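You operate a simulated robot arm through the tools that you are given. There is no shell and no other tool. Be economical: measure what you need, move in short steps, check, and stop when the job is done.

You are at the controls of a simulated robot arm. One attempt, no reset.

Task
Press the pin of the plug named on the card to its depth; put the plug in the black holder.
Fine: set the depth dial first; the slide goes in for the stroke and comes out again; fingers clear of the ram.
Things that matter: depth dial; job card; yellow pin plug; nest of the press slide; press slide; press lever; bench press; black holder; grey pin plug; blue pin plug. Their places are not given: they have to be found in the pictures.

The check looks at the end state, three seconds after you hand in, the way a careful person would. Anything else that was tipped, shoved, dropped, spilled or broken makes it a failure.

Robot
A 7-joint arm with a two-finger parallel gripper, fixed in place. Base frame: the origin is at the foot of the arm, x ahead of it, y to its left, z up; the work surface is at about z = 0.87. Lengths are in m, angles in degrees, forces in N, time in s.
With the tool pointing down near the work surface it reaches from about 0.3 to 0.7 m from the base axis. Its first joint turns from -66.0 to 66.0 degrees. Payload 1.57 kg.
The tool frame sits at the grasp point between the pads (the TCP): z along the fingers, y along the line on which they close. The tips reach 0.03 m beyond it. The gripper opens to 0.11 m. The fingers are 0.024 m wide and 0.012 m thick; the gripper's body (0.048 by 0.112 m) begins 0.078 m behind the TCP.
Orientation is that of the tool frame in the base frame, as [roll, pitch, yaw] about the fixed x, y, z axes, in that order (R = Rz(yaw) Ry(pitch) Rx(roll)). With the fingers straight down and closing along the base's y, the tool's x points along the base's -x, its y along +y and its z along -z.

Tools
- The arm moves only by the tool move_arm. Its arguments are lists of equal length, an entry for each row: "jaw": the finger opening in m, from 0 to 0.11; "slide": the shift along the base's x, y, z in units of 400 mm (1.0 is 400 mm), a list of three; "rotation": the turn, a rotation vector about the base's x, y, z in units of 90 degrees (1.0 is 90 degrees), a list of three. In form: {"jaw": [jaw, ...], "slide": [[tx, ty, tz], ...], "rotation": [[rx, ry, rz], ...]}. A call has 1 to 8 rows; each row is the pose to reach, as a shift and turn from the pose commanded when the call began. A call with a number of a shift or a turn outside -1 to 1 is refused whole. Each row takes 0.2 s and may step no farther than 0.05 m and 8.6 degrees from the row before; otherwise, or with a gripper value out of range, the whole call is refused. Where a pose cannot be reached the arm comes as near as it can. A force on the tool above 60 N (or 10 N above the force at the start of the call, whichever is more), or a blocked arm, ends the call early, and 0.2 s more pass. Each finger travels about 0.108 m/s and halts on what it meets, pressing with about 20 N; the grip force reading is that of the motor and also rises with nothing between the fingers. The clock runs only during rows and for 0.2 s after the last one: add rows that repeat a pose to give the fingers time. It gives the time, the measured TCP pose, the force on the tool (base axes), the opening and the grip force at its end, in the units of the frame above (readings bear some noise).
- Cameras (640 x 400 px; columns grow to the right, rows downward): "scene" is fixed at [0.1595, -0.3808, 1.4182]; the picture's right is [0.86, -0.51, 0.00], its down [-0.23, -0.38, -0.90] and it looks along [0.46, 0.77, -0.44] (base axes); focal length 278 px, centre (320, 200). "wrist" rides on the gripper at [-0.036, 0, -0.08] in the tool frame; the picture's right is [0.00, -1.00, 0.00], its down [0.97, 0.00, -0.24] and it looks along [0.24, 0.00, 0.97] (tool axes); focal length 218 px, centre (320, 200).
- camera(camera): a new picture of that camera. It takes no simulated time.
- locate(camera, pixels): for up to 12 pixels [column, row] of the newest picture of that camera ("zoom" is the newest enlarged one), the place [x, y, z] in the base frame of the surface seen there, good to about 0.002 m. It takes no simulated time.
- zoom(camera, box): a new picture of the part [left, top, right, bottom] of that camera's present view, enlarged. It takes no simulated time.
- sign_off(): hands the job in; it is judged then, once.

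Go step by step. Measure first, check grasps and placings, and put right what went wrong. The budget is 80 turns and 34 pictures, counting those below and the enlarged ones. Unless the task says otherwise, let go and move clear before handing in, and close with one line.

The tools are called after ">>>" as name(argument=value, ...) on one line, values as JSON. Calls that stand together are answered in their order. move_arm: Moves the arm, as the interface text tells. Its arguments: {"type":"object","properties":{"jaw":{"type":"array","items":{"type":"number"}},"slide":{"type":"array","items":{"type":"array","items":{"type":"number"}}},"rotation":{"type":"array","items":{"type":"array","items":{"type":"number"}}}},"required":["jaw","slide","rotation"]} The other tools are called the same way: camera (camera) takes a picture; locate (camera, pixels) gives the place of the surface under pixels of a picture; zoom (camera, box) takes an enlarged picture of a part of a camera's view; sign_off () hands the job in.

At the start:

```text
time: 0.0
tool_pos: [0.4125, 0.0038, 1.2821]
ee_rot: [179.9, -0.1, 180.0]
wrist_force: [1.1, 0.2, 0.0]
width: 0.1102
gripper_force: 0.1
```

scene: 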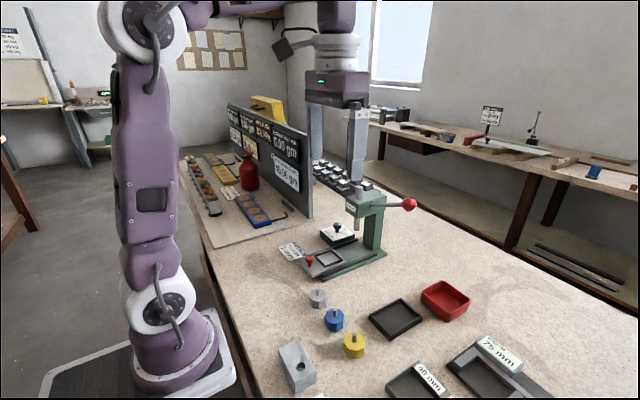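
wrist: 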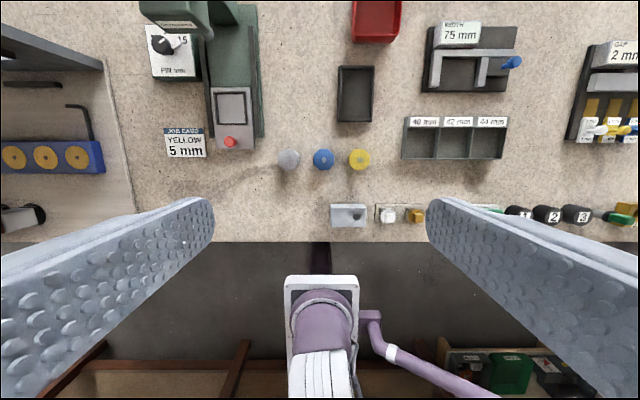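

The card at wrist (185,143) reads YELLOW 5 mm, and the dial is at about (165,45). I'll zoom in on the press and the plugs.

>>> zoom(camera="wrist", box=[130, 0, 290, 180])

>>> zoom(camera="scene", box=[270, 180, 430, 290])

>>> locate(camera="wrist", pixels=[[232, 105], [230, 142], [360, 158], [323, 158], [289, 159], [355, 95], [162, 45], [178, 70], [185, 143], [245, 220], [180, 15], [355, 70]])

>>> locate(camera="scene", pixels=[[409, 205], [353, 341], [354, 350], [396, 318], [338, 226], [337, 235], [328, 258], [310, 261], [365, 200], [375, 230], [390, 203], [322, 272]])

```text
2.22 times, centred on (210, 90) of wrist
```

zoom: 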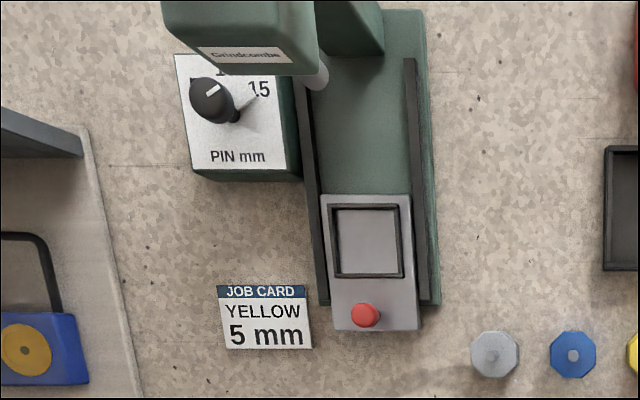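

```text
3.64 times, centred on (350, 235) of scene
```

zoom: 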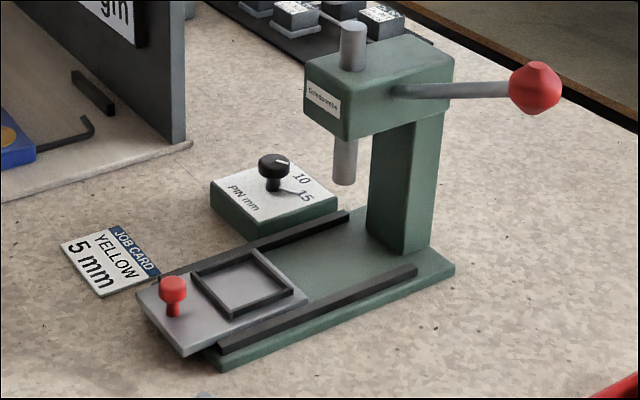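

```text
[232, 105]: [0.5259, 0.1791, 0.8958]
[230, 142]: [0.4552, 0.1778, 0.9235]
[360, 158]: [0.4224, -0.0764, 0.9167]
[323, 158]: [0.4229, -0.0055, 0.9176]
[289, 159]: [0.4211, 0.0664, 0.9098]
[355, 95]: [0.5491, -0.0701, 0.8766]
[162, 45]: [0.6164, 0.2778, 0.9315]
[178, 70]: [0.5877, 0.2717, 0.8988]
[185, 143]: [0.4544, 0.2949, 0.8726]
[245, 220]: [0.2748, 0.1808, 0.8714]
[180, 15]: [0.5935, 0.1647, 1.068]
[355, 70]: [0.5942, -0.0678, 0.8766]
```

```text
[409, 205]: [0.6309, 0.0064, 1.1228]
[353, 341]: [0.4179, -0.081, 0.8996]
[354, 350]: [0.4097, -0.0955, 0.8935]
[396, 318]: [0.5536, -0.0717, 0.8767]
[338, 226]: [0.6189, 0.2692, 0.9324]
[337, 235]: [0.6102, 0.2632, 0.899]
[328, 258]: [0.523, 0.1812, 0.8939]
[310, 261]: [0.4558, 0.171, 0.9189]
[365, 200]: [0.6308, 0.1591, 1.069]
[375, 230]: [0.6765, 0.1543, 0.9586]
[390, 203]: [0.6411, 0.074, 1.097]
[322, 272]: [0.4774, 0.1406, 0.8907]
```

Yellow, 5 mm. The dial knob is near (0.617, 0.273, 0.932), partly hidden by the press head in the wrist view. I'll move over it at a safe height to read its scale.

>>> move_arm(jaw=[0.08, 0.06, 0.06, 0.06, 0.06, 0.06, 0.06, 0.06], slide=[[0.05, 0.081, -0.02], [0.106, 0.163, -0.04], [0.16, 0.244, -0.06], [0.212, 0.325, -0.08], [0.265, 0.406, -0.1], [0.32, 0.488, -0.12], [0.372, 0.57, -0.135], [0.425, 0.65, -0.15]], rotation=[[0, 0, 0], [0, 0, 0], [0, 0, 0], [0, 0, 0], [0, 0, 0], [0, 0, 0], [0, 0, 0], [0, 0, 0]])

>>> camera(camera="wrist")

```text
time: 1.8
tool_pos: [0.5471, 0.2304, 1.1974]
ee_rot: [-180.0, 0.0, -180.0]
wrist_force: [-0.4, -0.1, -0.9]
width: 0.06
gripper_force: 0.1
out of reach, approached as far as the arm can: row 6, 7, 8
```

```text
29 pictures are left
```

wrist: 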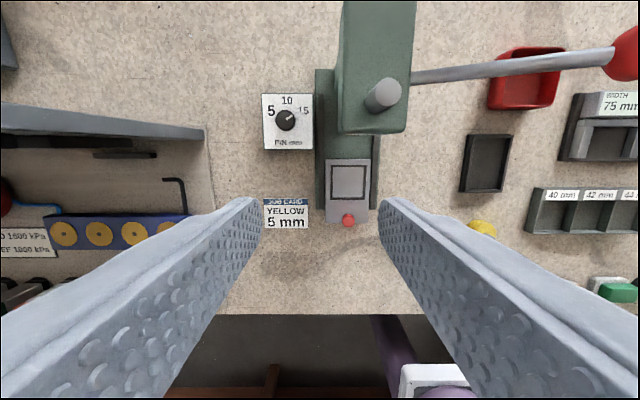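

The dial at (287,120) shows 5 on the left, 10 at the top and 15 on the right, and the pointer looks to be towards 15. I'll zoom in and measure it.

>>> zoom(camera="wrist", box=[247, 85, 327, 155])

>>> locate(camera="wrist", pixels=[[285, 120], [293, 116], [272, 111], [287, 100], [304, 110], [287, 142], [348, 120], [408, 120], [375, 132], [384, 96], [626, 60], [205, 133]])

```text
5.71 times, centred on (287, 120) of wrist
```

zoom: 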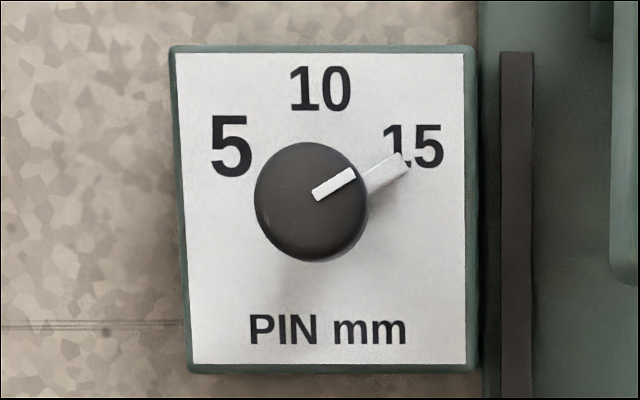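

```text
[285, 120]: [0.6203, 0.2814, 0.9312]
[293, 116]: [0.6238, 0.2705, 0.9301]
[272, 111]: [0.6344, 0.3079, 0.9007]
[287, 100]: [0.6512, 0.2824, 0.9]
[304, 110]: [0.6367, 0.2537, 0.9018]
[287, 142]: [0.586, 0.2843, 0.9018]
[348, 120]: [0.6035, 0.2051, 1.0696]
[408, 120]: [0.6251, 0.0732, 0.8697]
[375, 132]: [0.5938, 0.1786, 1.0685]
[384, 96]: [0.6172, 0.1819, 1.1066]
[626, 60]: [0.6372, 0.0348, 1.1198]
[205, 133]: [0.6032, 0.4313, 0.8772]
```

The knob's centre is (0.620, 0.281), its top is at z 0.931, and it points about 30° above right, at 15. The 5 needs a +120° turn about z. I'll come down a little first to find out which pose the shifts count from.

>>> move_arm(jaw=[0.055, 0.055], slide=[[0, 0, -0.1], [0, 0, -0.2]], rotation=[[0, 0, 0], [0, 0, 0]])

>>> zoom(camera="scene", box=[305, 205, 385, 255])

```text
time: 2.4
tool_pos: [0.5469, 0.2334, 1.1145]
ee_rot: [180.0, -0.1, 179.8]
wrist_force: [-0.1, -0.3, -0.1]
width: 0.0547
gripper_force: 0.0
```

```text
8.00 times, centred on (345, 230) of scene
```

zoom: 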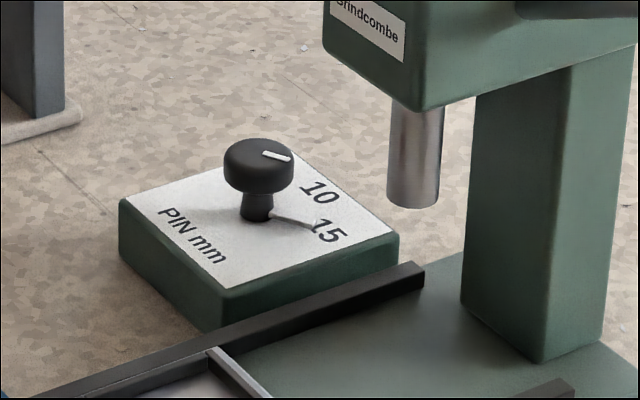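

Shifts count from the pose actually reached. The knob cap sits on a narrower stem and the pointer tab is low on the plate. I'll move above the knob while turning -60°, so the fingers are square to the pointer.

>>> move_arm(jaw=[0.055, 0.055, 0.055, 0.055, 0.055, 0.055, 0.055, 0.055], slide=[[0.0, 0.06, 0], [0.03, 0.119, 0], [0.06, 0.119, 0], [0.09, 0.119, -0.03], [0.12, 0.119, -0.06], [0.15, 0.119, -0.09], [0.183, 0.119, -0.12], [0.183, 0.119, -0.16]], rotation=[[0, 0, -0.0833], [0, 0, -0.1667], [0, 0, -0.25], [0, 0, -0.333], [0, 0, -0.4167], [0, 0, -0.5], [0, 0, -0.583], [0, 0, -0.667]])

>>> camera(camera="wrist")

```text
time: 4.2
tool_pos: [0.6054, 0.2714, 1.0589]
ee_rot: [180.0, 0.0, 119.8]
wrist_force: [0.1, -0.4, 0.0]
width: 0.0549
gripper_force: 0.0
out of reach, approached as far as the arm can: row 3, 4, 5, 6, 7, 8
```

```text
26 pictures are left
```

wrist: 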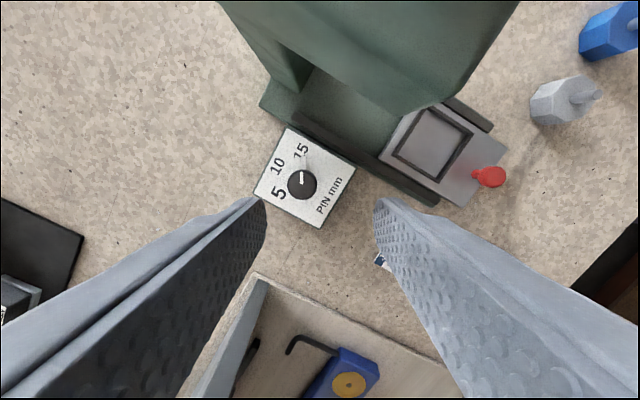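

The pointer is now square to the finger line, as planned. I'll go lower and outward to the knob.

>>> move_arm(jaw=[0.055, 0.055, 0.055], slide=[[0, 0, -0.1], [0.018, 0.012, -0.15], [0.0365, 0.025, -0.2]], rotation=[[0, 0, 0], [0, 0, 0], [0, 0, 0]])

```text
time: 5.0
tool_pos: [0.6205, 0.2836, 0.9771]
ee_rot: [179.9, 0.1, 119.9]
wrist_force: [-0.3, 0.7, 0.1]
width: 0.0552
gripper_force: 0.1
```

It reached (0.6205, 0.2836). I'll lower to z 0.941 and close on the cap.

>>> move_arm(jaw=[0.055, 0.055, 0.04, 0.025, 0.025, 0.025], slide=[[0, -0.004, -0.045], [0, -0.005, -0.09], [0, -0.005, -0.09], [0, -0.005, -0.09], [0, -0.005, -0.09], [0, -0.005, -0.09]], rotation=[[0, 0, 0], [0, 0, 0], [0, 0, 0], [0, 0, 0], [0, 0, 0], [0, 0, 0]])

>>> camera(camera="wrist")

```text
time: 6.4
tool_pos: [0.6178, 0.2809, 0.9423]
ee_rot: [180.0, 0.0, 119.8]
wrist_force: [10.2, 7.0, -4.6]
width: 0.0358
gripper_force: 5.4
```

```text
25 pictures are left
```

wrist: 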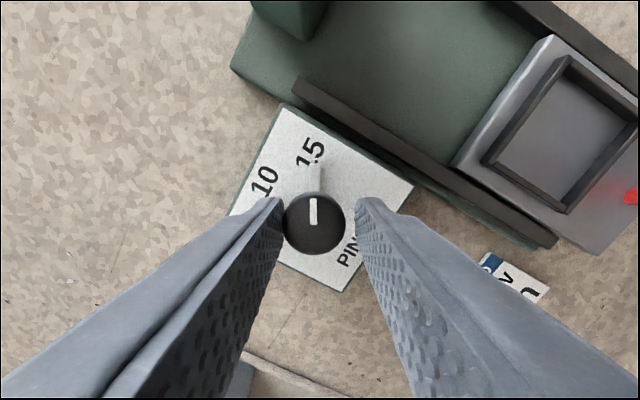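

The left finger touches first. The cap sits about 3 mm off, at roughly (0.622, 0.280). I'll open a little, recentre and close again.

>>> move_arm(jaw=[0.05, 0.05, 0.04, 0.03, 0.02, 0.02, 0.02], slide=[[0, 0, 0], [0.006, -0.003, 0], [0.006, -0.003, 0], [0.006, -0.003, 0], [0.006, -0.003, 0], [0.006, -0.003, 0], [0.006, -0.003, 0]], rotation=[[0, 0, 0], [0, 0, 0], [0, 0, 0], [0, 0, 0], [0, 0, 0], [0, 0, 0], [0, 0, 0]])

>>> zoom(camera="wrist", box=[220, 100, 420, 300])

```text
time: 8.0
tool_pos: [0.6203, 0.2793, 0.9443]
ee_rot: [180.0, 0.0, 119.9]
wrist_force: [9.9, 8.4, -0.2]
width: 0.032
gripper_force: 6.4
```

```text
2.00 times, centred on (320, 200) of wrist
```

zoom: 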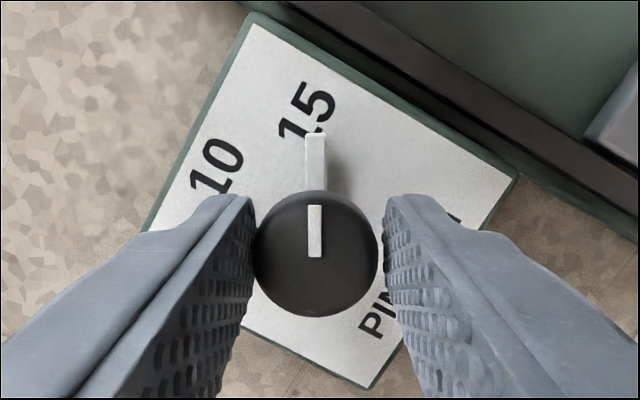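

It's almost gripped, with a small gap left on the right finger. I'll nudge it 1 mm more and let it finish closing.

>>> move_arm(jaw=[0.02, 0.02, 0.02], slide=[[0.002, 0.001, 0], [0.004, 0.002, 0], [0.004, 0.002, 0]], rotation=[[0, 0, 0], [0, 0, 0], [0, 0, 0]])

```text
time: 8.8
tool_pos: [0.6195, 0.2797, 0.9444]
ee_rot: [-179.8, 0.0, 119.9]
wrist_force: [-9.6, -2.9, 3.3]
width: 0.0295
gripper_force: 38.9
```

It's gripped now (width 0.0295, 39 N). I'll turn the first +60°.

>>> move_arm(jaw=[0.02, 0.02, 0.02, 0.02, 0.02, 0.02, 0.02, 0.02], slide=[[0, 0, 0], [0, 0, 0], [0, 0, 0], [0, 0, 0], [0, 0, 0], [0, 0, 0], [0, 0, 0], [0, 0, 0]], rotation=[[0, 0, 0.0833], [0, 0, 0.1667], [0, 0, 0.25], [0, 0, 0.333], [0, 0, 0.4167], [0, 0, 0.5], [0, 0, 0.583], [0, 0, 0.667]])

>>> camera(camera="wrist")

```text
time: 10.6
tool_pos: [0.6225, 0.2827, 0.9415]
ee_rot: [179.9, -0.1, -180.0]
wrist_force: [-18.2, 3.1, 0.2]
width: 0.0296
gripper_force: 39.4
```

```text
23 pictures are left
```

wrist: 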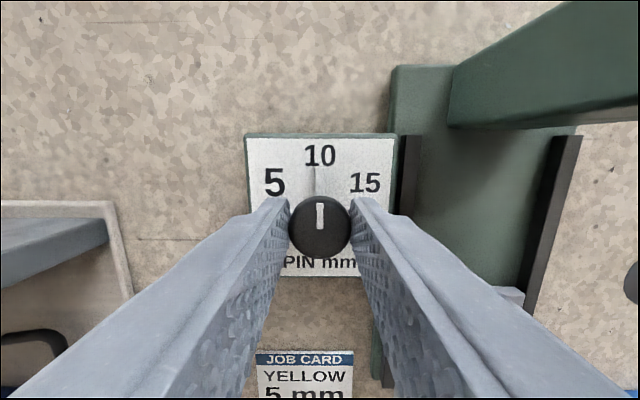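

The pointer at (320,215) is now at 10 and the grip is holding. I'll turn another +60°.

>>> move_arm(jaw=[0.02, 0.02, 0.02, 0.02, 0.02, 0.02, 0.02, 0.02], slide=[[-0.003, 0, 0], [-0.006, 0, 0], [-0.006, 0, 0], [-0.006, 0, 0], [-0.006, 0, 0], [-0.006, 0, 0], [-0.006, 0, 0], [-0.006, 0, 0]], rotation=[[0, 0, 0.0833], [0, 0, 0.1667], [0, 0, 0.25], [0, 0, 0.333], [0, 0, 0.4167], [0, 0, 0.5], [0, 0, 0.583], [0, 0, 0.667]])

>>> camera(camera="wrist")

```text
time: 12.4
tool_pos: [0.6193, 0.2804, 0.9443]
ee_rot: [179.9, -0.2, -120.0]
wrist_force: [-14.4, 17.6, 7.4]
width: 0.0297
gripper_force: 39.0
```

```text
22 pictures are left
```

wrist: 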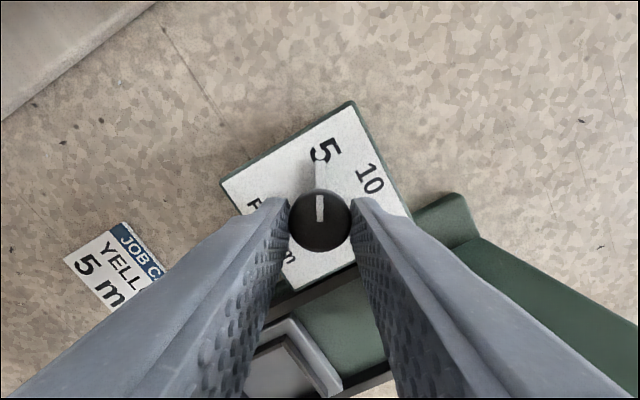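

The pointer is on 5 at (320,150). I'll release, rise and look at it.

>>> move_arm(jaw=[0.035, 0.05, 0.055, 0.055, 0.055, 0.055, 0.055], slide=[[0, 0, 0], [0, 0, 0], [0, 0, 0.05], [0, 0, 0.13], [-0.03, 0, 0.23], [-0.07, 0, 0.34], [-0.12, -0.02, 0.44]], rotation=[[0, 0, 0], [0, 0, 0], [0, 0, 0], [0, 0, 0], [0, 0, -0.08], [0, 0, -0.16], [0, 0, -0.24]])

>>> zoom(camera="wrist", box=[200, 0, 440, 200])

```text
time: 14.0
tool_pos: [0.5737, 0.276, 1.1195]
ee_rot: [-180.0, 0.0, -141.6]
wrist_force: [0.0, -0.5, 0.2]
width: 0.0553
gripper_force: 0.0
out of reach, approached as far as the arm can: row 6
```

```text
2.00 times, centred on (320, 100) of wrist
```

zoom: 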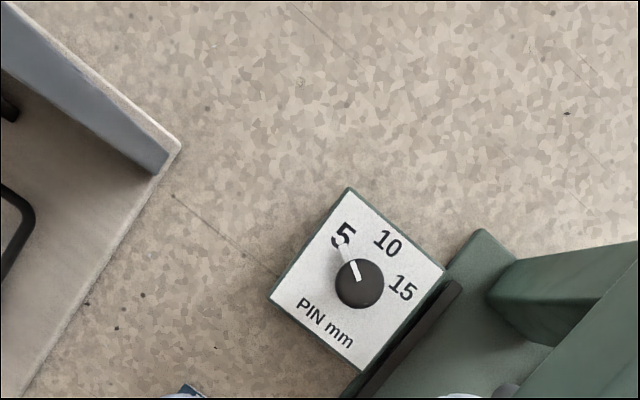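

The dial reads 5. Next I'll go above the yellow plug at about (0.42, -0.08), turning the tool back to yaw 180.

>>> move_arm(jaw=[0.07, 0.07, 0.07, 0.07, 0.07, 0.07, 0.07, 0.07], slide=[[-0.11, -0.03, 0.0], [-0.21, -0.09, 0], [-0.28, -0.18, 0], [-0.34, -0.27, 0], [-0.38, -0.38, 0], [-0.385, -0.5, 0], [-0.385, -0.62, 0], [-0.385, -0.74, 0]], rotation=[[0, 0, -0.06], [0, 0, -0.12], [0, 0, -0.18], [0, 0, -0.24], [0, 0, -0.3], [0, 0, -0.36], [0, 0, -0.427], [0, 0, -0.427]])

>>> camera(camera="wrist")

```text
time: 15.8
tool_pos: [0.4181, -0.0242, 1.1203]
ee_rot: [179.9, 0.0, 179.8]
wrist_force: [0.0, 0.4, -0.9]
width: 0.0698
gripper_force: 0.1
```

```text
20 pictures are left
```

wrist: 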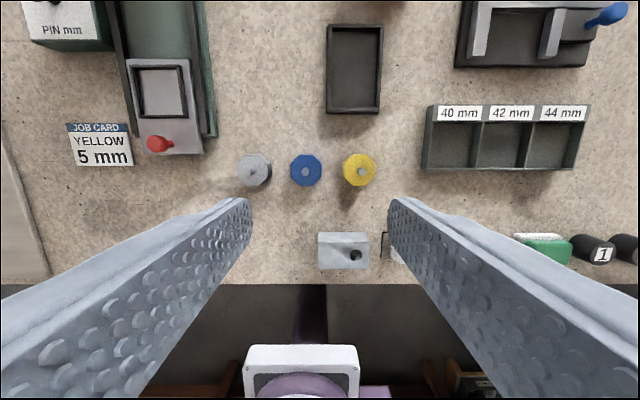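

>>> zoom(camera="wrist", box=[230, 130, 390, 230])

>>> locate(camera="wrist", pixels=[[362, 171], [345, 170], [359, 153], [375, 169], [359, 186], [354, 68], [135, 92], [188, 92], [160, 68], [165, 116], [158, 144], [192, 130]])

>>> zoom(camera="scene", box=[300, 280, 460, 380])

```text
4.00 times, centred on (310, 180) of wrist
```

zoom: 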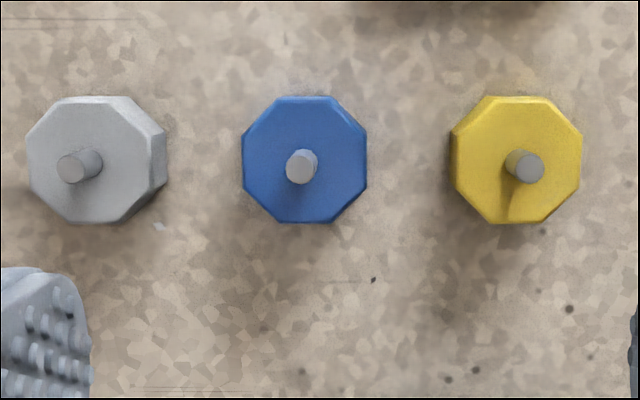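

```text
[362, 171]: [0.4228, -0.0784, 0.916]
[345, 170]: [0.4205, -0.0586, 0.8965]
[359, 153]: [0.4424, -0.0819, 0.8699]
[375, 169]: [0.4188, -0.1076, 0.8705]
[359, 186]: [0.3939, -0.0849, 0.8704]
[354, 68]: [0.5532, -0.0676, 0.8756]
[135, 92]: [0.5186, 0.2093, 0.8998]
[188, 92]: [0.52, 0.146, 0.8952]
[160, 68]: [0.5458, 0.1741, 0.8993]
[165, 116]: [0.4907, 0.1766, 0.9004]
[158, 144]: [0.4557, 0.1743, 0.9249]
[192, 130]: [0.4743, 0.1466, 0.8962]
```

```text
4.00 times, centred on (380, 330) of scene
```

zoom: 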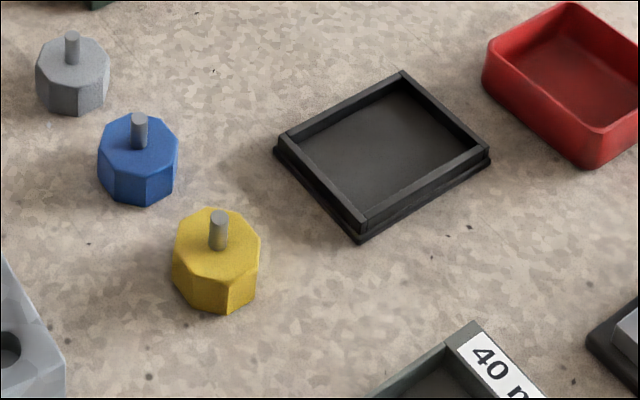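

The yellow plug is about 44 mm across with flats facing ±y. Its centre is about (0.421, -0.0795) and its top z is 0.8965. The nest frame, centred near (0.518, 0.1775), is only 5 mm high, so I'll grip a bit above the plug's foot. I'll descend to a pre-grasp pose.

>>> move_arm(jaw=[0.065, 0.065, 0.065, 0.065], slide=[[0.003, -0.08, -0.06], [0.0073, -0.138, -0.15], [0.0073, -0.138, -0.25], [0.0073, -0.138, -0.35]], rotation=[[0, 0, 0], [0, 0, 0], [0, 0, 0], [0, 0, 0]])

>>> camera(camera="wrist")

```text
time: 16.8
tool_pos: [0.4217, -0.0806, 0.9799]
ee_rot: [-179.9, 0.0, 179.9]
wrist_force: [0.9, 0.2, 0.4]
width: 0.065
gripper_force: 0.1
```

```text
17 pictures are left
```

wrist: 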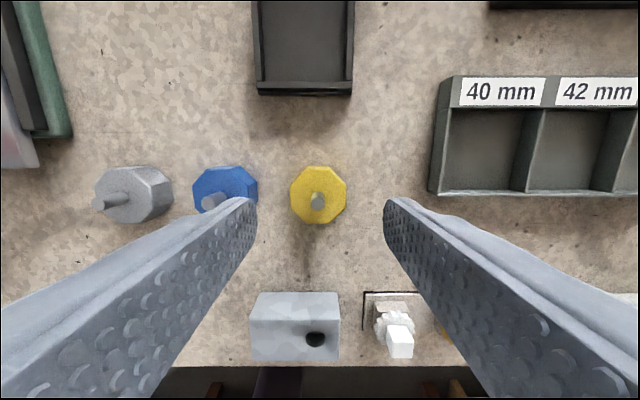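

The plug is centred (column 319, row 194, as predicted). I'll lower to z 0.908 and close.

>>> move_arm(jaw=[0.065, 0.065, 0.065, 0.05, 0.035, 0.035, 0.035], slide=[[0, 0, -0.09], [0, 0, -0.15], [0, 0, -0.18], [0, 0, -0.18], [0, 0, -0.18], [0, 0, -0.18], [0, 0, -0.18]], rotation=[[0, 0, 0], [0, 0, 0], [0, 0, 0], [0, 0, 0], [0, 0, 0], [0, 0, 0], [0, 0, 0]])

```text
time: 18.4
tool_pos: [0.4228, -0.0795, 0.9101]
ee_rot: [180.0, 0.1, -180.0]
wrist_force: [0.4, -0.4, -0.2]
width: 0.0432
gripper_force: 20.3
```

It's gripped (0.0432 m, 20 N). I'll lift and carry it to just in front of and above the nest, then measure the nest.

>>> move_arm(jaw=[0.035, 0.035, 0.035, 0.035, 0.035, 0.035, 0.035, 0.035], slide=[[0, 0, 0.1], [0, 0, 0.2], [0.02, 0.09, 0.26], [0.05, 0.2, 0.26], [0.08, 0.31, 0.26], [0.11, 0.42, 0.26], [0.14, 0.53, 0.26], [0.17, 0.642, 0.26]], rotation=[[0, 0, 0], [0, 0, 0], [0, 0, 0], [0, 0, 0], [0, 0, 0], [0, 0, 0], [0, 0, 0], [0, 0, 0]])

>>> camera(camera="wrist")

>>> zoom(camera="scene", box=[270, 200, 430, 300])

```text
time: 20.2
tool_pos: [0.4915, 0.1788, 1.0136]
ee_rot: [180.0, 0.1, -179.9]
wrist_force: [-0.6, 0.8, -0.8]
width: 0.0431
gripper_force: 20.1
```

```text
16 pictures are left
```

wrist: 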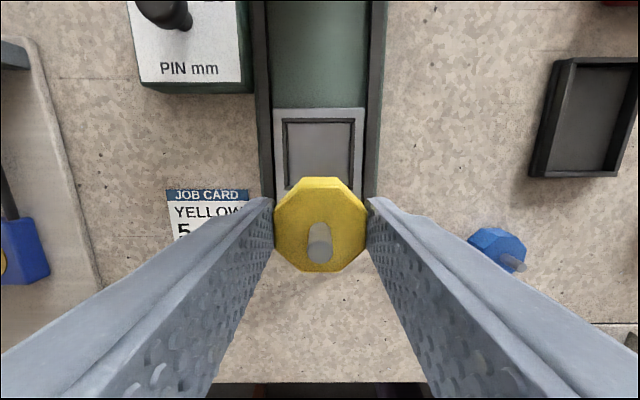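

```text
4.00 times, centred on (350, 250) of scene
```

zoom: 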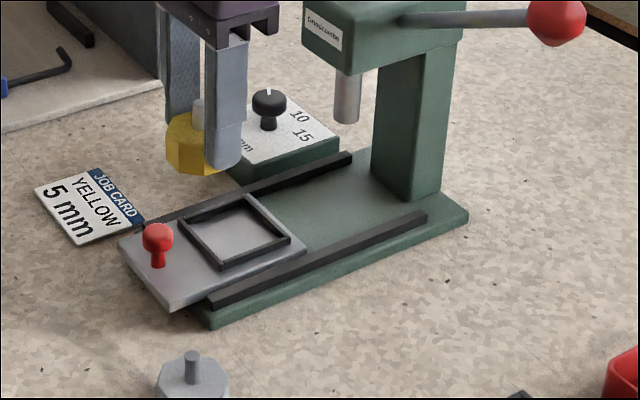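

>>> locate(camera="wrist", pixels=[[283, 140], [289, 140], [348, 140], [353, 140], [318, 121], [318, 125], [318, 150], [274, 140], [363, 140]])

>>> locate(camera="zoom", pixels=[[181, 221], [247, 195], [291, 240], [221, 267], [237, 230], [158, 232], [347, 122], [158, 258]])

```text
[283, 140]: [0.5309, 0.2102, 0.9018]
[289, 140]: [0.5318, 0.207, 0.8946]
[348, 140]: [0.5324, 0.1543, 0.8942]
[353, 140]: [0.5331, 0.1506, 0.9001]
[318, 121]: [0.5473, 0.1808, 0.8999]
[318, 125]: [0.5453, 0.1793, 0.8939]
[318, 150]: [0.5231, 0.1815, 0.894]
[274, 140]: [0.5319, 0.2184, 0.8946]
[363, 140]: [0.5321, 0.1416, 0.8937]
```

```text
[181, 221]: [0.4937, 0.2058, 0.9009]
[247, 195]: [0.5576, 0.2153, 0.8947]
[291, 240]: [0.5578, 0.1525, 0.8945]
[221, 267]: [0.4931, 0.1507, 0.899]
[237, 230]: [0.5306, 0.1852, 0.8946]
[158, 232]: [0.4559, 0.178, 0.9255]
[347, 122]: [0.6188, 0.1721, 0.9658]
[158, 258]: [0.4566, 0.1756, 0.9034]
```

The nest frame spans y 0.1505–0.210 and x about 0.492–0.549, so its centre is about (0.5205, 0.1804). The floor is at 0.894. I'll move over it and lower to just above.

>>> move_arm(jaw=[0.035, 0.035, 0.035, 0.035], slide=[[0.04, 0.002, 0], [0.07, 0.004, -0.03], [0.07, 0.004, -0.1], [0.07, 0.004, -0.165]], rotation=[[0, 0, 0], [0, 0, 0], [0, 0, 0], [0, 0, 0]])

>>> zoom(camera="wrist", box=[220, 80, 420, 280])

>>> zoom(camera="scene", box=[280, 210, 390, 290])

```text
time: 21.2
tool_pos: [0.5174, 0.1806, 0.9471]
ee_rot: [179.9, 0.0, -179.9]
wrist_force: [0.0, -0.5, -1.3]
width: 0.0434
gripper_force: 20.2
```

```text
2.00 times, centred on (320, 180) of wrist
```

zoom: 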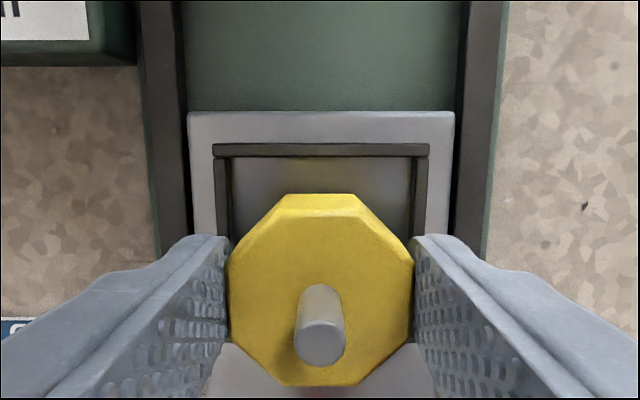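

```text
5.00 times, centred on (335, 250) of scene
```

zoom: 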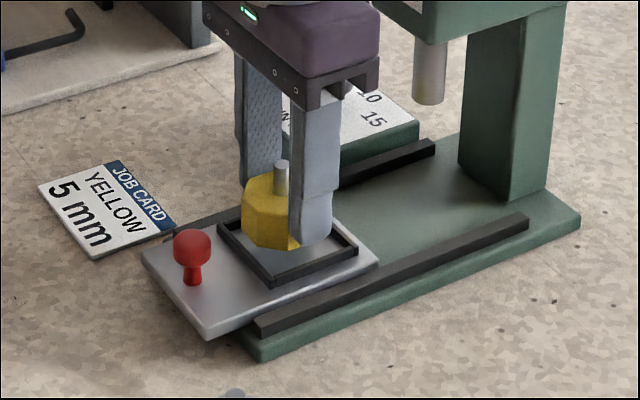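

It's centred in y. I'll shift +2 mm in x and lower about 12 mm.

>>> move_arm(jaw=[0.035, 0.035, 0.035, 0.035], slide=[[0.005, 0, 0], [0.005, 0, -0.015], [0.005, 0, -0.028], [0.005, 0, -0.028]], rotation=[[0, 0, 0], [0, 0, 0], [0, 0, 0], [0, 0, 0]])

>>> zoom(camera="scene", box=[300, 230, 360, 280])

```text
time: 22.2
tool_pos: [0.5189, 0.1801, 0.9353]
ee_rot: [180.0, 0.0, 179.8]
wrist_force: [-0.6, -0.2, -0.7]
width: 0.0432
gripper_force: 20.3
```

```text
8.00 times, centred on (330, 255) of scene
```

zoom: 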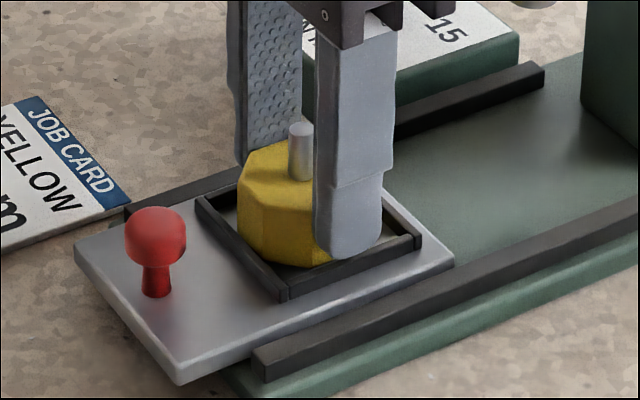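

The plug sits inside the nest frame. I'll release, rise and back off towards the slide knob at (0.456, 0.177, 0.925).

>>> move_arm(jaw=[0.035, 0.05, 0.062, 0.062, 0.062, 0.062, 0.062], slide=[[0, 0, -0.002], [0, 0, -0.002], [0, 0, -0.002], [0, 0, 0.06], [0, 0, 0.15], [-0.08, 0, 0.24], [-0.18, -0.005, 0.24]], rotation=[[0, 0, 0], [0, 0, 0], [0, 0, 0], [0, 0, 0], [0, 0, 0], [0, 0, 0], [0, -0.08, 0]])

>>> camera(camera="wrist")

```text
time: 23.8
tool_pos: [0.4454, 0.1771, 1.0295]
ee_rot: [180.0, 7.2, 179.9]
wrist_force: [-0.1, -0.4, -0.1]
width: 0.0619
gripper_force: 0.1
```

```text
11 pictures are left
```

wrist: 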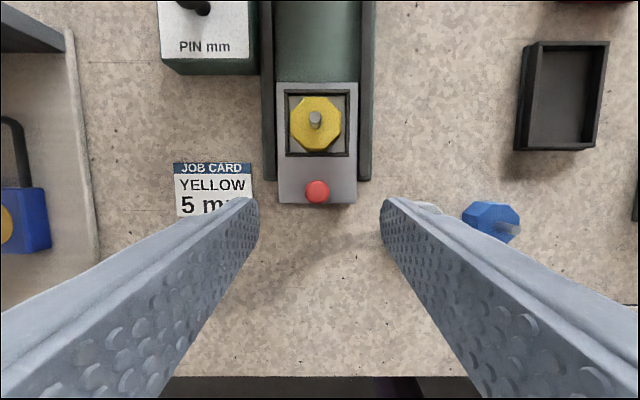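

The plug sits square in the nest at (316,123). I'll measure the slide knob at (317,192) and the pin.

>>> locate(camera="wrist", pixels=[[317, 190], [306, 190], [328, 190], [316, 118], [317, 201], [316, 95], [316, 154]])

```text
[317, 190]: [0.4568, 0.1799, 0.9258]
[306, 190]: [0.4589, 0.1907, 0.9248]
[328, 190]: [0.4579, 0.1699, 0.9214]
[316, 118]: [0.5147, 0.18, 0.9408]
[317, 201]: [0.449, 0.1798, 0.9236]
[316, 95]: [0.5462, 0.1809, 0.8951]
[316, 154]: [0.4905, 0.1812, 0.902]
```

The knob's centre is (0.457, 0.180) and its radius about 11 mm. I'll tilt the hand 20° so the palm stays away from the press head, then lower around the knob and grip.

>>> move_arm(jaw=[0.05, 0.05, 0.05, 0.05, 0.03, 0.01, 0.01], slide=[[0.0, 0.007, -0.05], [0.008, 0.007, -0.12], [0.0128, 0.007, -0.19], [0.0128, 0.007, -0.236], [0.0128, 0.007, -0.236], [0.0128, 0.007, -0.236], [0.0128, 0.007, -0.236]], rotation=[[0, -0.07, 0], [0, -0.142, 0], [0, -0.142, 0], [0, -0.142, 0], [0, -0.142, 0], [0, -0.142, 0], [0, -0.142, 0]])

>>> zoom(camera="scene", box=[280, 200, 400, 290])

```text
time: 25.4
tool_pos: [0.4525, 0.1786, 0.9358]
ee_rot: [-179.9, 19.9, 179.8]
wrist_force: [2.6, -18.0, -1.6]
width: 0.0213
gripper_force: 34.7
```

```text
4.44 times, centred on (340, 245) of scene
```

zoom: 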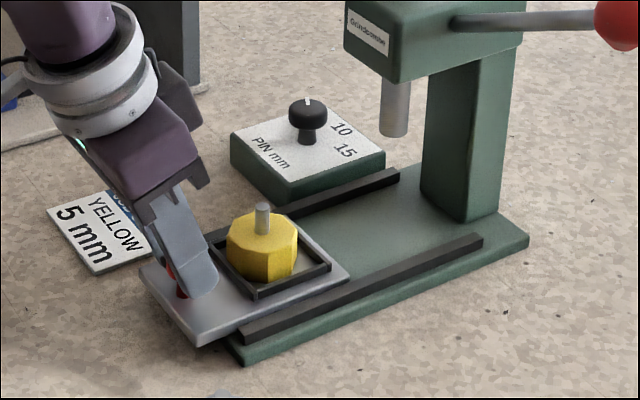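

The knob is gripped (width 0.0213), with a small side load that I'll relieve in y. I'll slide in by 80 mm first.

>>> move_arm(jaw=[0.01, 0.01, 0.01, 0.01, 0.01, 0.01, 0.01], slide=[[0.02, -0.003, 0], [0.05, -0.003, 0], [0.08, -0.003, 0], [0.11, -0.003, 0], [0.14, -0.003, 0], [0.17, -0.003, 0], [0.2, -0.003, 0]], rotation=[[0, 0, 0], [0, 0, 0], [0, 0, 0], [0, 0, 0], [0, 0, 0], [0, 0, 0], [0, 0, 0]])

>>> zoom(camera="scene", box=[280, 200, 400, 290])

```text
time: 27.0
tool_pos: [0.533, 0.1795, 0.9358]
ee_rot: [-179.9, 19.8, 180.0]
wrist_force: [-1.2, -3.5, -18.7]
width: 0.0215
gripper_force: 35.1
```

```text
4.44 times, centred on (340, 245) of scene
```

zoom: 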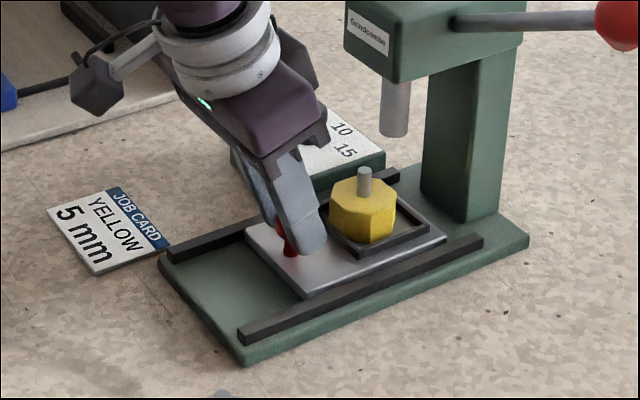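

It's sliding well and the plug is still short of the ram. I'll continue in 4 mm steps and expect a stop.

>>> move_arm(jaw=[0.01, 0.01, 0.01, 0.01, 0.01, 0.01], slide=[[0.01, 0, 0], [0.02, 0, 0], [0.03, 0, 0], [0.04, 0, 0], [0.05, 0, 0], [0.06, 0, 0]], rotation=[[0, 0, 0], [0, 0, 0], [0, 0, 0], [0, 0, 0], [0, 0, 0], [0, 0, 0]])

>>> zoom(camera="scene", box=[310, 190, 420, 270])

```text
time: 28.4
tool_pos: [0.5556, 0.1797, 0.9356]
ee_rot: [179.9, 19.8, -180.0]
wrist_force: [-22.6, 0.3, -1.2]
width: 0.0216
gripper_force: 35.0
```

```text
5.00 times, centred on (365, 230) of scene
```

zoom: 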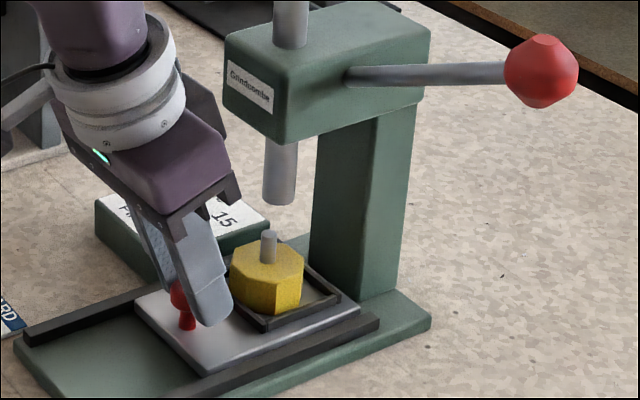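

It's at the stop (force -22.6 in x). I'll check the pin against the ram.

>>> locate(camera="zoom", pixels=[[268, 234], [268, 245], [280, 195], [280, 160], [340, 297], [264, 325], [238, 310], [290, 25], [540, 70], [350, 77]])

```text
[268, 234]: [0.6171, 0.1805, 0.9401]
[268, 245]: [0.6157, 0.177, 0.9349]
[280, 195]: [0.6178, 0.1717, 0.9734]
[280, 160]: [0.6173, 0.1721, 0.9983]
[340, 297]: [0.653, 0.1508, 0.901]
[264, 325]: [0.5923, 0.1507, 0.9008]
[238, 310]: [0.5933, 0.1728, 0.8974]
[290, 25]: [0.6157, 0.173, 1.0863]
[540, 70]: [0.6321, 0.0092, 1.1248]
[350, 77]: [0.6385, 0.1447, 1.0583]
```

The pin (~0.619, 0.181) is under the ram (~0.622, 0.182), within the ram's width. I'll release the knob, retreat along the tool axis, and swing over towards the lever ball at about (0.64, 0.02, 1.113).

>>> move_arm(jaw=[0.03, 0.05, 0.05, 0.05, 0.05, 0.03, 0.01, 0.0], slide=[[0, 0, 0], [0, 0, 0], [-0.03, 0, 0.085], [-0.07, 0, 0.19], [-0.11, 0, 0.29], [-0.11, -0.08, 0.38], [-0.11, -0.19, 0.43], [-0.11, -0.3, 0.48]], rotation=[[0, 0, 0], [0, 0, 0], [0, 0, 0], [0, 0, 0], [0, 0, 0], [0, -0.07, 0], [0, -0.14, 0], [0, -0.22, 0]])

>>> camera(camera="wrist")

```text
time: 30.2
tool_pos: [0.5148, 0.0672, 1.1272]
ee_rot: [179.9, 39.2, 179.5]
wrist_force: [0.2, -0.7, -0.4]
width: 0.0
gripper_force: 19.7
out of reach, approached as far as the arm can: row 8
```

```text
7 pictures are left
```

wrist: 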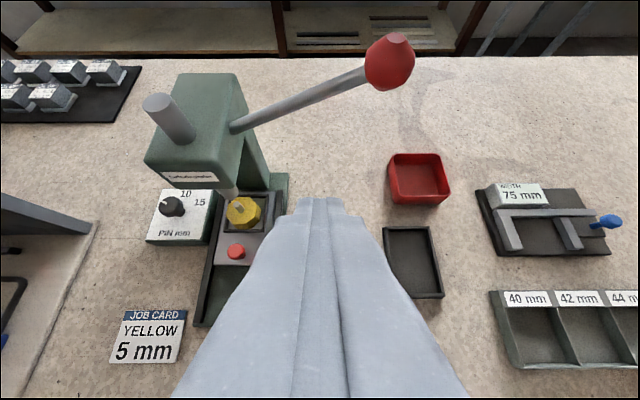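

The lever ball is at (390,62) in the wrist view. I'll measure it and the rod.

>>> locate(camera="wrist", pixels=[[390, 62], [398, 38], [367, 68], [412, 62], [388, 88], [360, 78], [300, 104], [240, 126], [168, 100], [240, 90]])

>>> move_arm(jaw=[0.0, 0.0], slide=[[0.0, -0.06, 0.05], [0.05, -0.12, 0.1]], rotation=[[0, 0, 0], [0, 0, 0]])

```text
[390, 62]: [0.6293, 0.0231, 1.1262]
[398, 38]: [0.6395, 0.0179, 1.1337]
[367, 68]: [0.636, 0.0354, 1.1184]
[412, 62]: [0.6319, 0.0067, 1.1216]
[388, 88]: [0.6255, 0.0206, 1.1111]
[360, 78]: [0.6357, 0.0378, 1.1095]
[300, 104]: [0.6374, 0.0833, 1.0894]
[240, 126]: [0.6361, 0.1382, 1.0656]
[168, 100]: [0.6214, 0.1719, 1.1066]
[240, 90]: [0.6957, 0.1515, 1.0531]
```

```text
time: 30.8
tool_pos: [0.5353, 0.0198, 1.1678]
ee_rot: [179.9, 39.7, 180.0]
wrist_force: [-0.2, -0.4, -0.6]
width: 0.0
gripper_force: 19.7
```

The ball is centred near (0.641, 0.02, 1.115) with its top at about 1.135. I'll move the closed fingertips above it.

>>> move_arm(jaw=[0.0, 0.0, 0.0], slide=[[0.05, 0, 0.05], [0.14, 0, 0.05], [0.235, 0, 0.03]], rotation=[[0, 0, 0], [0, 0, 0], [0, 0, 0]])

```text
time: 31.6
tool_pos: [0.6306, 0.0177, 1.1816]
ee_rot: [180.0, 39.7, 179.9]
wrist_force: [0.5, -0.1, -0.5]
width: 0.0003
gripper_force: 19.2
```

It's in place, 15 mm above the ball. I'll press down in small steps, drifting slightly in -y along the lever's arc.

>>> move_arm(jaw=[0.0, 0.0, 0.0, 0.0, 0.0, 0.0, 0.0, 0.0], slide=[[0, 0, -0.02], [0, 0, -0.038], [0, -0.004, -0.056], [0, -0.008, -0.074], [0, -0.012, -0.092], [0, -0.015, -0.11], [0, -0.018, -0.128], [0, -0.02, -0.146]], rotation=[[0, 0, 0], [0, 0, 0], [0, 0, 0], [0, 0, 0], [0, 0, 0], [0, 0, 0], [0, 0, 0], [0, 0, 0]])

>>> zoom(camera="scene", box=[310, 180, 430, 270])

```text
time: 33.4
tool_pos: [0.6291, 0.0088, 1.1212]
ee_rot: [180.0, 39.8, -180.0]
wrist_force: [0.2, -0.5, 1.0]
width: 0.0
gripper_force: 20.0
```

```text
4.44 times, centred on (370, 225) of scene
```

zoom: 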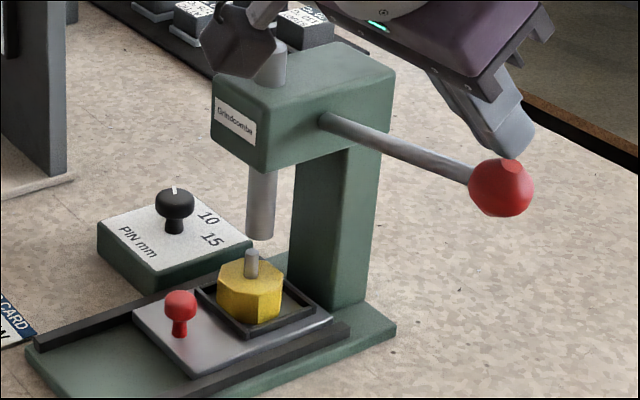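

The lever turns freely and the ram is coming down. I'll continue the stroke along the arc until it resists.

>>> move_arm(jaw=[0.0, 0.0, 0.0, 0.0, 0.0, 0.0, 0.0, 0.0], slide=[[0, 0, -0.018], [0, 0.001, -0.036], [0, 0.004, -0.054], [0, 0.008, -0.072], [0, 0.013, -0.09], [0, 0.018, -0.108], [0, 0.024, -0.126], [0, 0.03, -0.144]], rotation=[[0, 0, 0], [0, 0, 0], [0, 0, 0], [0, 0, 0], [0, 0, 0], [0, 0, 0], [0, 0, 0], [0, 0, 0]])

>>> zoom(camera="scene", box=[310, 180, 430, 270])

```text
time: 35.2
tool_pos: [0.6287, 0.0227, 1.0647]
ee_rot: [180.0, 39.8, 179.9]
wrist_force: [-0.2, -0.7, 1.0]
width: 0.0
gripper_force: 19.9
```

```text
4.44 times, centred on (370, 225) of scene
```

zoom: 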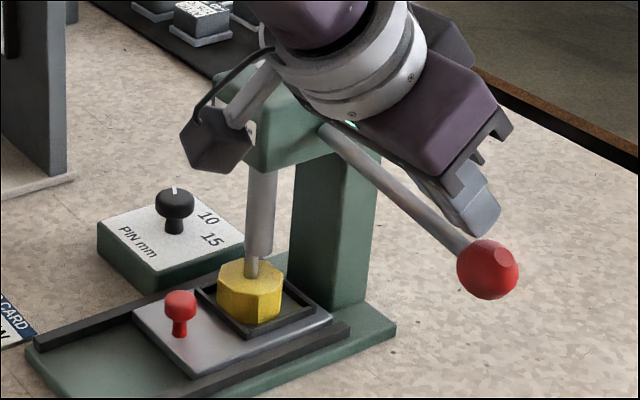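

The ram is just meeting the pin. I'll go on in 4 mm steps, following the arc (+y), until it resists.

>>> move_arm(jaw=[0.0, 0.0, 0.0, 0.0, 0.0, 0.0], slide=[[0, 0.005, -0.01], [0, 0.01, -0.02], [0, 0.015, -0.03], [0, 0.021, -0.04], [0, 0.027, -0.05], [0, 0.034, -0.06]], rotation=[[0, 0, 0], [0, 0, 0], [0, 0, 0], [0, 0, 0], [0, 0, 0], [0, 0, 0]])

```text
time: 36.6
tool_pos: [0.6301, 0.0352, 1.0396]
ee_rot: [180.0, 39.9, 179.9]
wrist_force: [-0.2, -7.3, 4.3]
width: 0.0001
gripper_force: 20.3
```

Light resistance now (4–7 N). I'll continue.

>>> move_arm(jaw=[0.0, 0.0, 0.0, 0.0, 0.0, 0.0], slide=[[0, 0.004, -0.01], [0, 0.009, -0.02], [0, 0.015, -0.03], [0, 0.022, -0.04], [0, 0.03, -0.05], [0, 0.03, -0.05]], rotation=[[0, 0, 0], [0, 0, 0], [0, 0, 0], [0, 0, 0], [0, 0, 0], [0, 0, 0]])

>>> zoom(camera="scene", box=[310, 180, 430, 270])

```text
time: 38.0
tool_pos: [0.6291, 0.0455, 1.0195]
ee_rot: [180.0, 39.6, 180.0]
wrist_force: [-0.9, -5.6, 2.2]
width: 0.0
gripper_force: 19.9
```

```text
4.44 times, centred on (370, 225) of scene
```

zoom: 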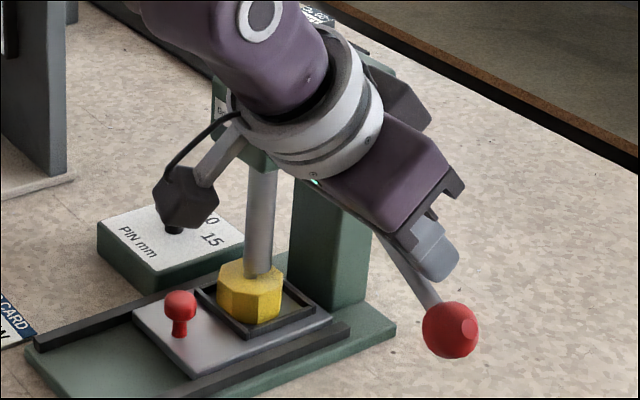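

The ram is now very near the plug top. I'll measure the remaining gap at (258,275).

>>> locate(camera="zoom", pixels=[[258, 262], [258, 270], [258, 276], [258, 282], [235, 272], [250, 290], [450, 330], [258, 200]])

```text
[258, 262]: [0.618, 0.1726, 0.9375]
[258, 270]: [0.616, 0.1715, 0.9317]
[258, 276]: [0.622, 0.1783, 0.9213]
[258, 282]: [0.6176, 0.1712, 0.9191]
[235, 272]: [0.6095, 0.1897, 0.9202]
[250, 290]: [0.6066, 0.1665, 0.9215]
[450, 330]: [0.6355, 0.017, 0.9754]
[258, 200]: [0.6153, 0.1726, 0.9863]
```

The ram face is about 7 mm above the plug's top and there's no hard stop yet. I'll continue in 3 mm steps.

>>> move_arm(jaw=[0.0, 0.0, 0.0, 0.0, 0.0, 0.0], slide=[[0, 0.005, -0.0075], [0, 0.011, -0.015], [0, 0.017, -0.0225], [0, 0.023, -0.03], [0, 0.03, -0.0375], [0, 0.03, -0.0375]], rotation=[[0, 0, 0], [0, 0, 0], [0, 0, 0], [0, 0, 0], [0, 0, 0], [0, 0, 0]])

```text
time: 39.0
tool_pos: [0.6302, 0.0496, 1.0128]
ee_rot: [180.0, 40.3, 179.3]
wrist_force: [-26.0, -7.3, 28.8]
width: 0.0
gripper_force: 20.3
stopped in row 5: the force on the tool passed its limit (the readings are from after the stop); the commanded pose is now the measured one
```

The force limit tripped at z 1.0128, so I'll check whether that is the press's stop.

>>> zoom(camera="scene", box=[310, 190, 430, 270])

>>> locate(camera="zoom", pixels=[[258, 210], [258, 220], [258, 226], [258, 230], [258, 234], [258, 238], [235, 230], [440, 300]])

```text
5.00 times, centred on (370, 230) of scene
```

zoom: 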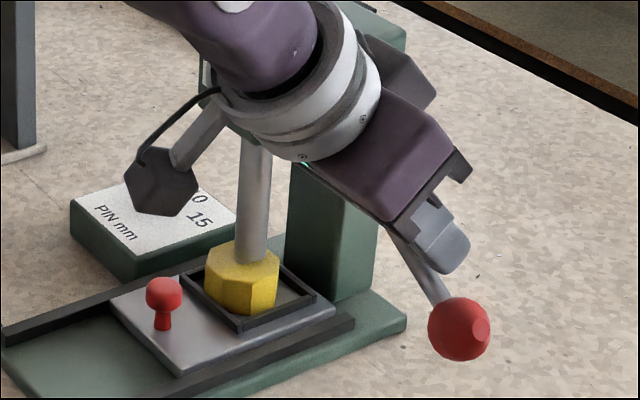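

```text
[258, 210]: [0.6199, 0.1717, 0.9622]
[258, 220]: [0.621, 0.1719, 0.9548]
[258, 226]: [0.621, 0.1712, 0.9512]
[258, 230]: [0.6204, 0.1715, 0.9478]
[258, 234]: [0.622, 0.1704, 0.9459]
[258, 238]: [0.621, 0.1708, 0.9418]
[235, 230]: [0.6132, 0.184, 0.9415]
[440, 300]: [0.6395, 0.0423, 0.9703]
```

>>> locate(camera="zoom", pixels=[[252, 250], [252, 254], [252, 258], [252, 262], [252, 266], [252, 270], [252, 276], [230, 262], [460, 330]])

```text
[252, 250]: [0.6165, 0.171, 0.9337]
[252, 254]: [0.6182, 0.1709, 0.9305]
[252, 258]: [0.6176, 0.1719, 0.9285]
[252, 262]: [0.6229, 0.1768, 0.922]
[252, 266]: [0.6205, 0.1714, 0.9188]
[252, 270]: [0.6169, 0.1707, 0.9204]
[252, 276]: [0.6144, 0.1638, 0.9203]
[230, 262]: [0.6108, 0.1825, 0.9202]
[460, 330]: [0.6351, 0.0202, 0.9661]
```

The ram face is at about 0.926 over the plug top at 0.9204, which leaves roughly 5 mm of pin. That matches the dial stop. One more gentle push to confirm it's firm.

>>> move_arm(jaw=[0.0, 0.0, 0.0, 0.0], slide=[[0, 0.002, -0.003], [0, 0.005, -0.007], [0, 0.009, -0.012], [0, 0.012, -0.017]], rotation=[[0, 0, 0], [0, 0, 0], [0, 0, 0], [0, 0, 0]])

>>> locate(camera="scene", pixels=[[368, 240], [368, 242]])

```text
time: 39.6
tool_pos: [0.6311, 0.0499, 1.0133]
ee_rot: [-179.9, 40.5, 179.3]
wrist_force: [-27.3, -5.0, 27.9]
width: 0.0
gripper_force: 20.2
stopped in row 2: the force on the tool passed its limit (the readings are from after the stop); the commanded pose is now the measured one
```

```text
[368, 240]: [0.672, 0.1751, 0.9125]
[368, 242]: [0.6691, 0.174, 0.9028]
```

Firm at the same place, so that is the stop. I'll come back up along the arc and see whether the lever follows.

>>> move_arm(jaw=[0.0, 0.0, 0.0, 0.0, 0.0, 0.0, 0.0, 0.0], slide=[[0, -0.02, 0.03], [0, -0.042, 0.07], [0, -0.067, 0.13], [0, -0.085, 0.2], [0, -0.1, 0.27], [0, -0.09, 0.34], [0, -0.08, 0.42], [0, -0.08, 0.46]], rotation=[[0, 0, 0], [0, 0, 0], [0, 0, 0], [0, 0, 0], [0, 0, 0], [0, 0, 0], [0, 0, 0], [0, 0, 0]])

>>> zoom(camera="scene", box=[310, 180, 430, 270])

>>> locate(camera="zoom", pixels=[[180, 300], [250, 262], [248, 268], [248, 272], [235, 275], [260, 220]])

```text
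time: 40.8
tool_pos: [0.6325, 0.0266, 1.1064]
ee_rot: [179.3, 40.3, -179.8]
wrist_force: [4.4, 10.3, -1.1]
width: 0.0001
gripper_force: 19.7
stopped in row 5: the force on the tool passed its limit (the readings are from after the stop); the commanded pose is now the measured one
```

```text
4.44 times, centred on (370, 225) of scene
```

zoom: 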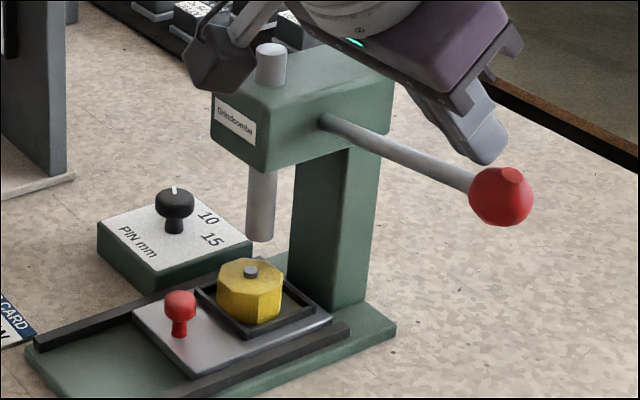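

```text
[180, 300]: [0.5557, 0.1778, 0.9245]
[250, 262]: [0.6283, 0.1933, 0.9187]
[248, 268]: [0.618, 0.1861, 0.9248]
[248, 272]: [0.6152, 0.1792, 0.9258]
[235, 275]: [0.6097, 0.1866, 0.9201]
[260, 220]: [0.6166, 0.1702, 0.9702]
```

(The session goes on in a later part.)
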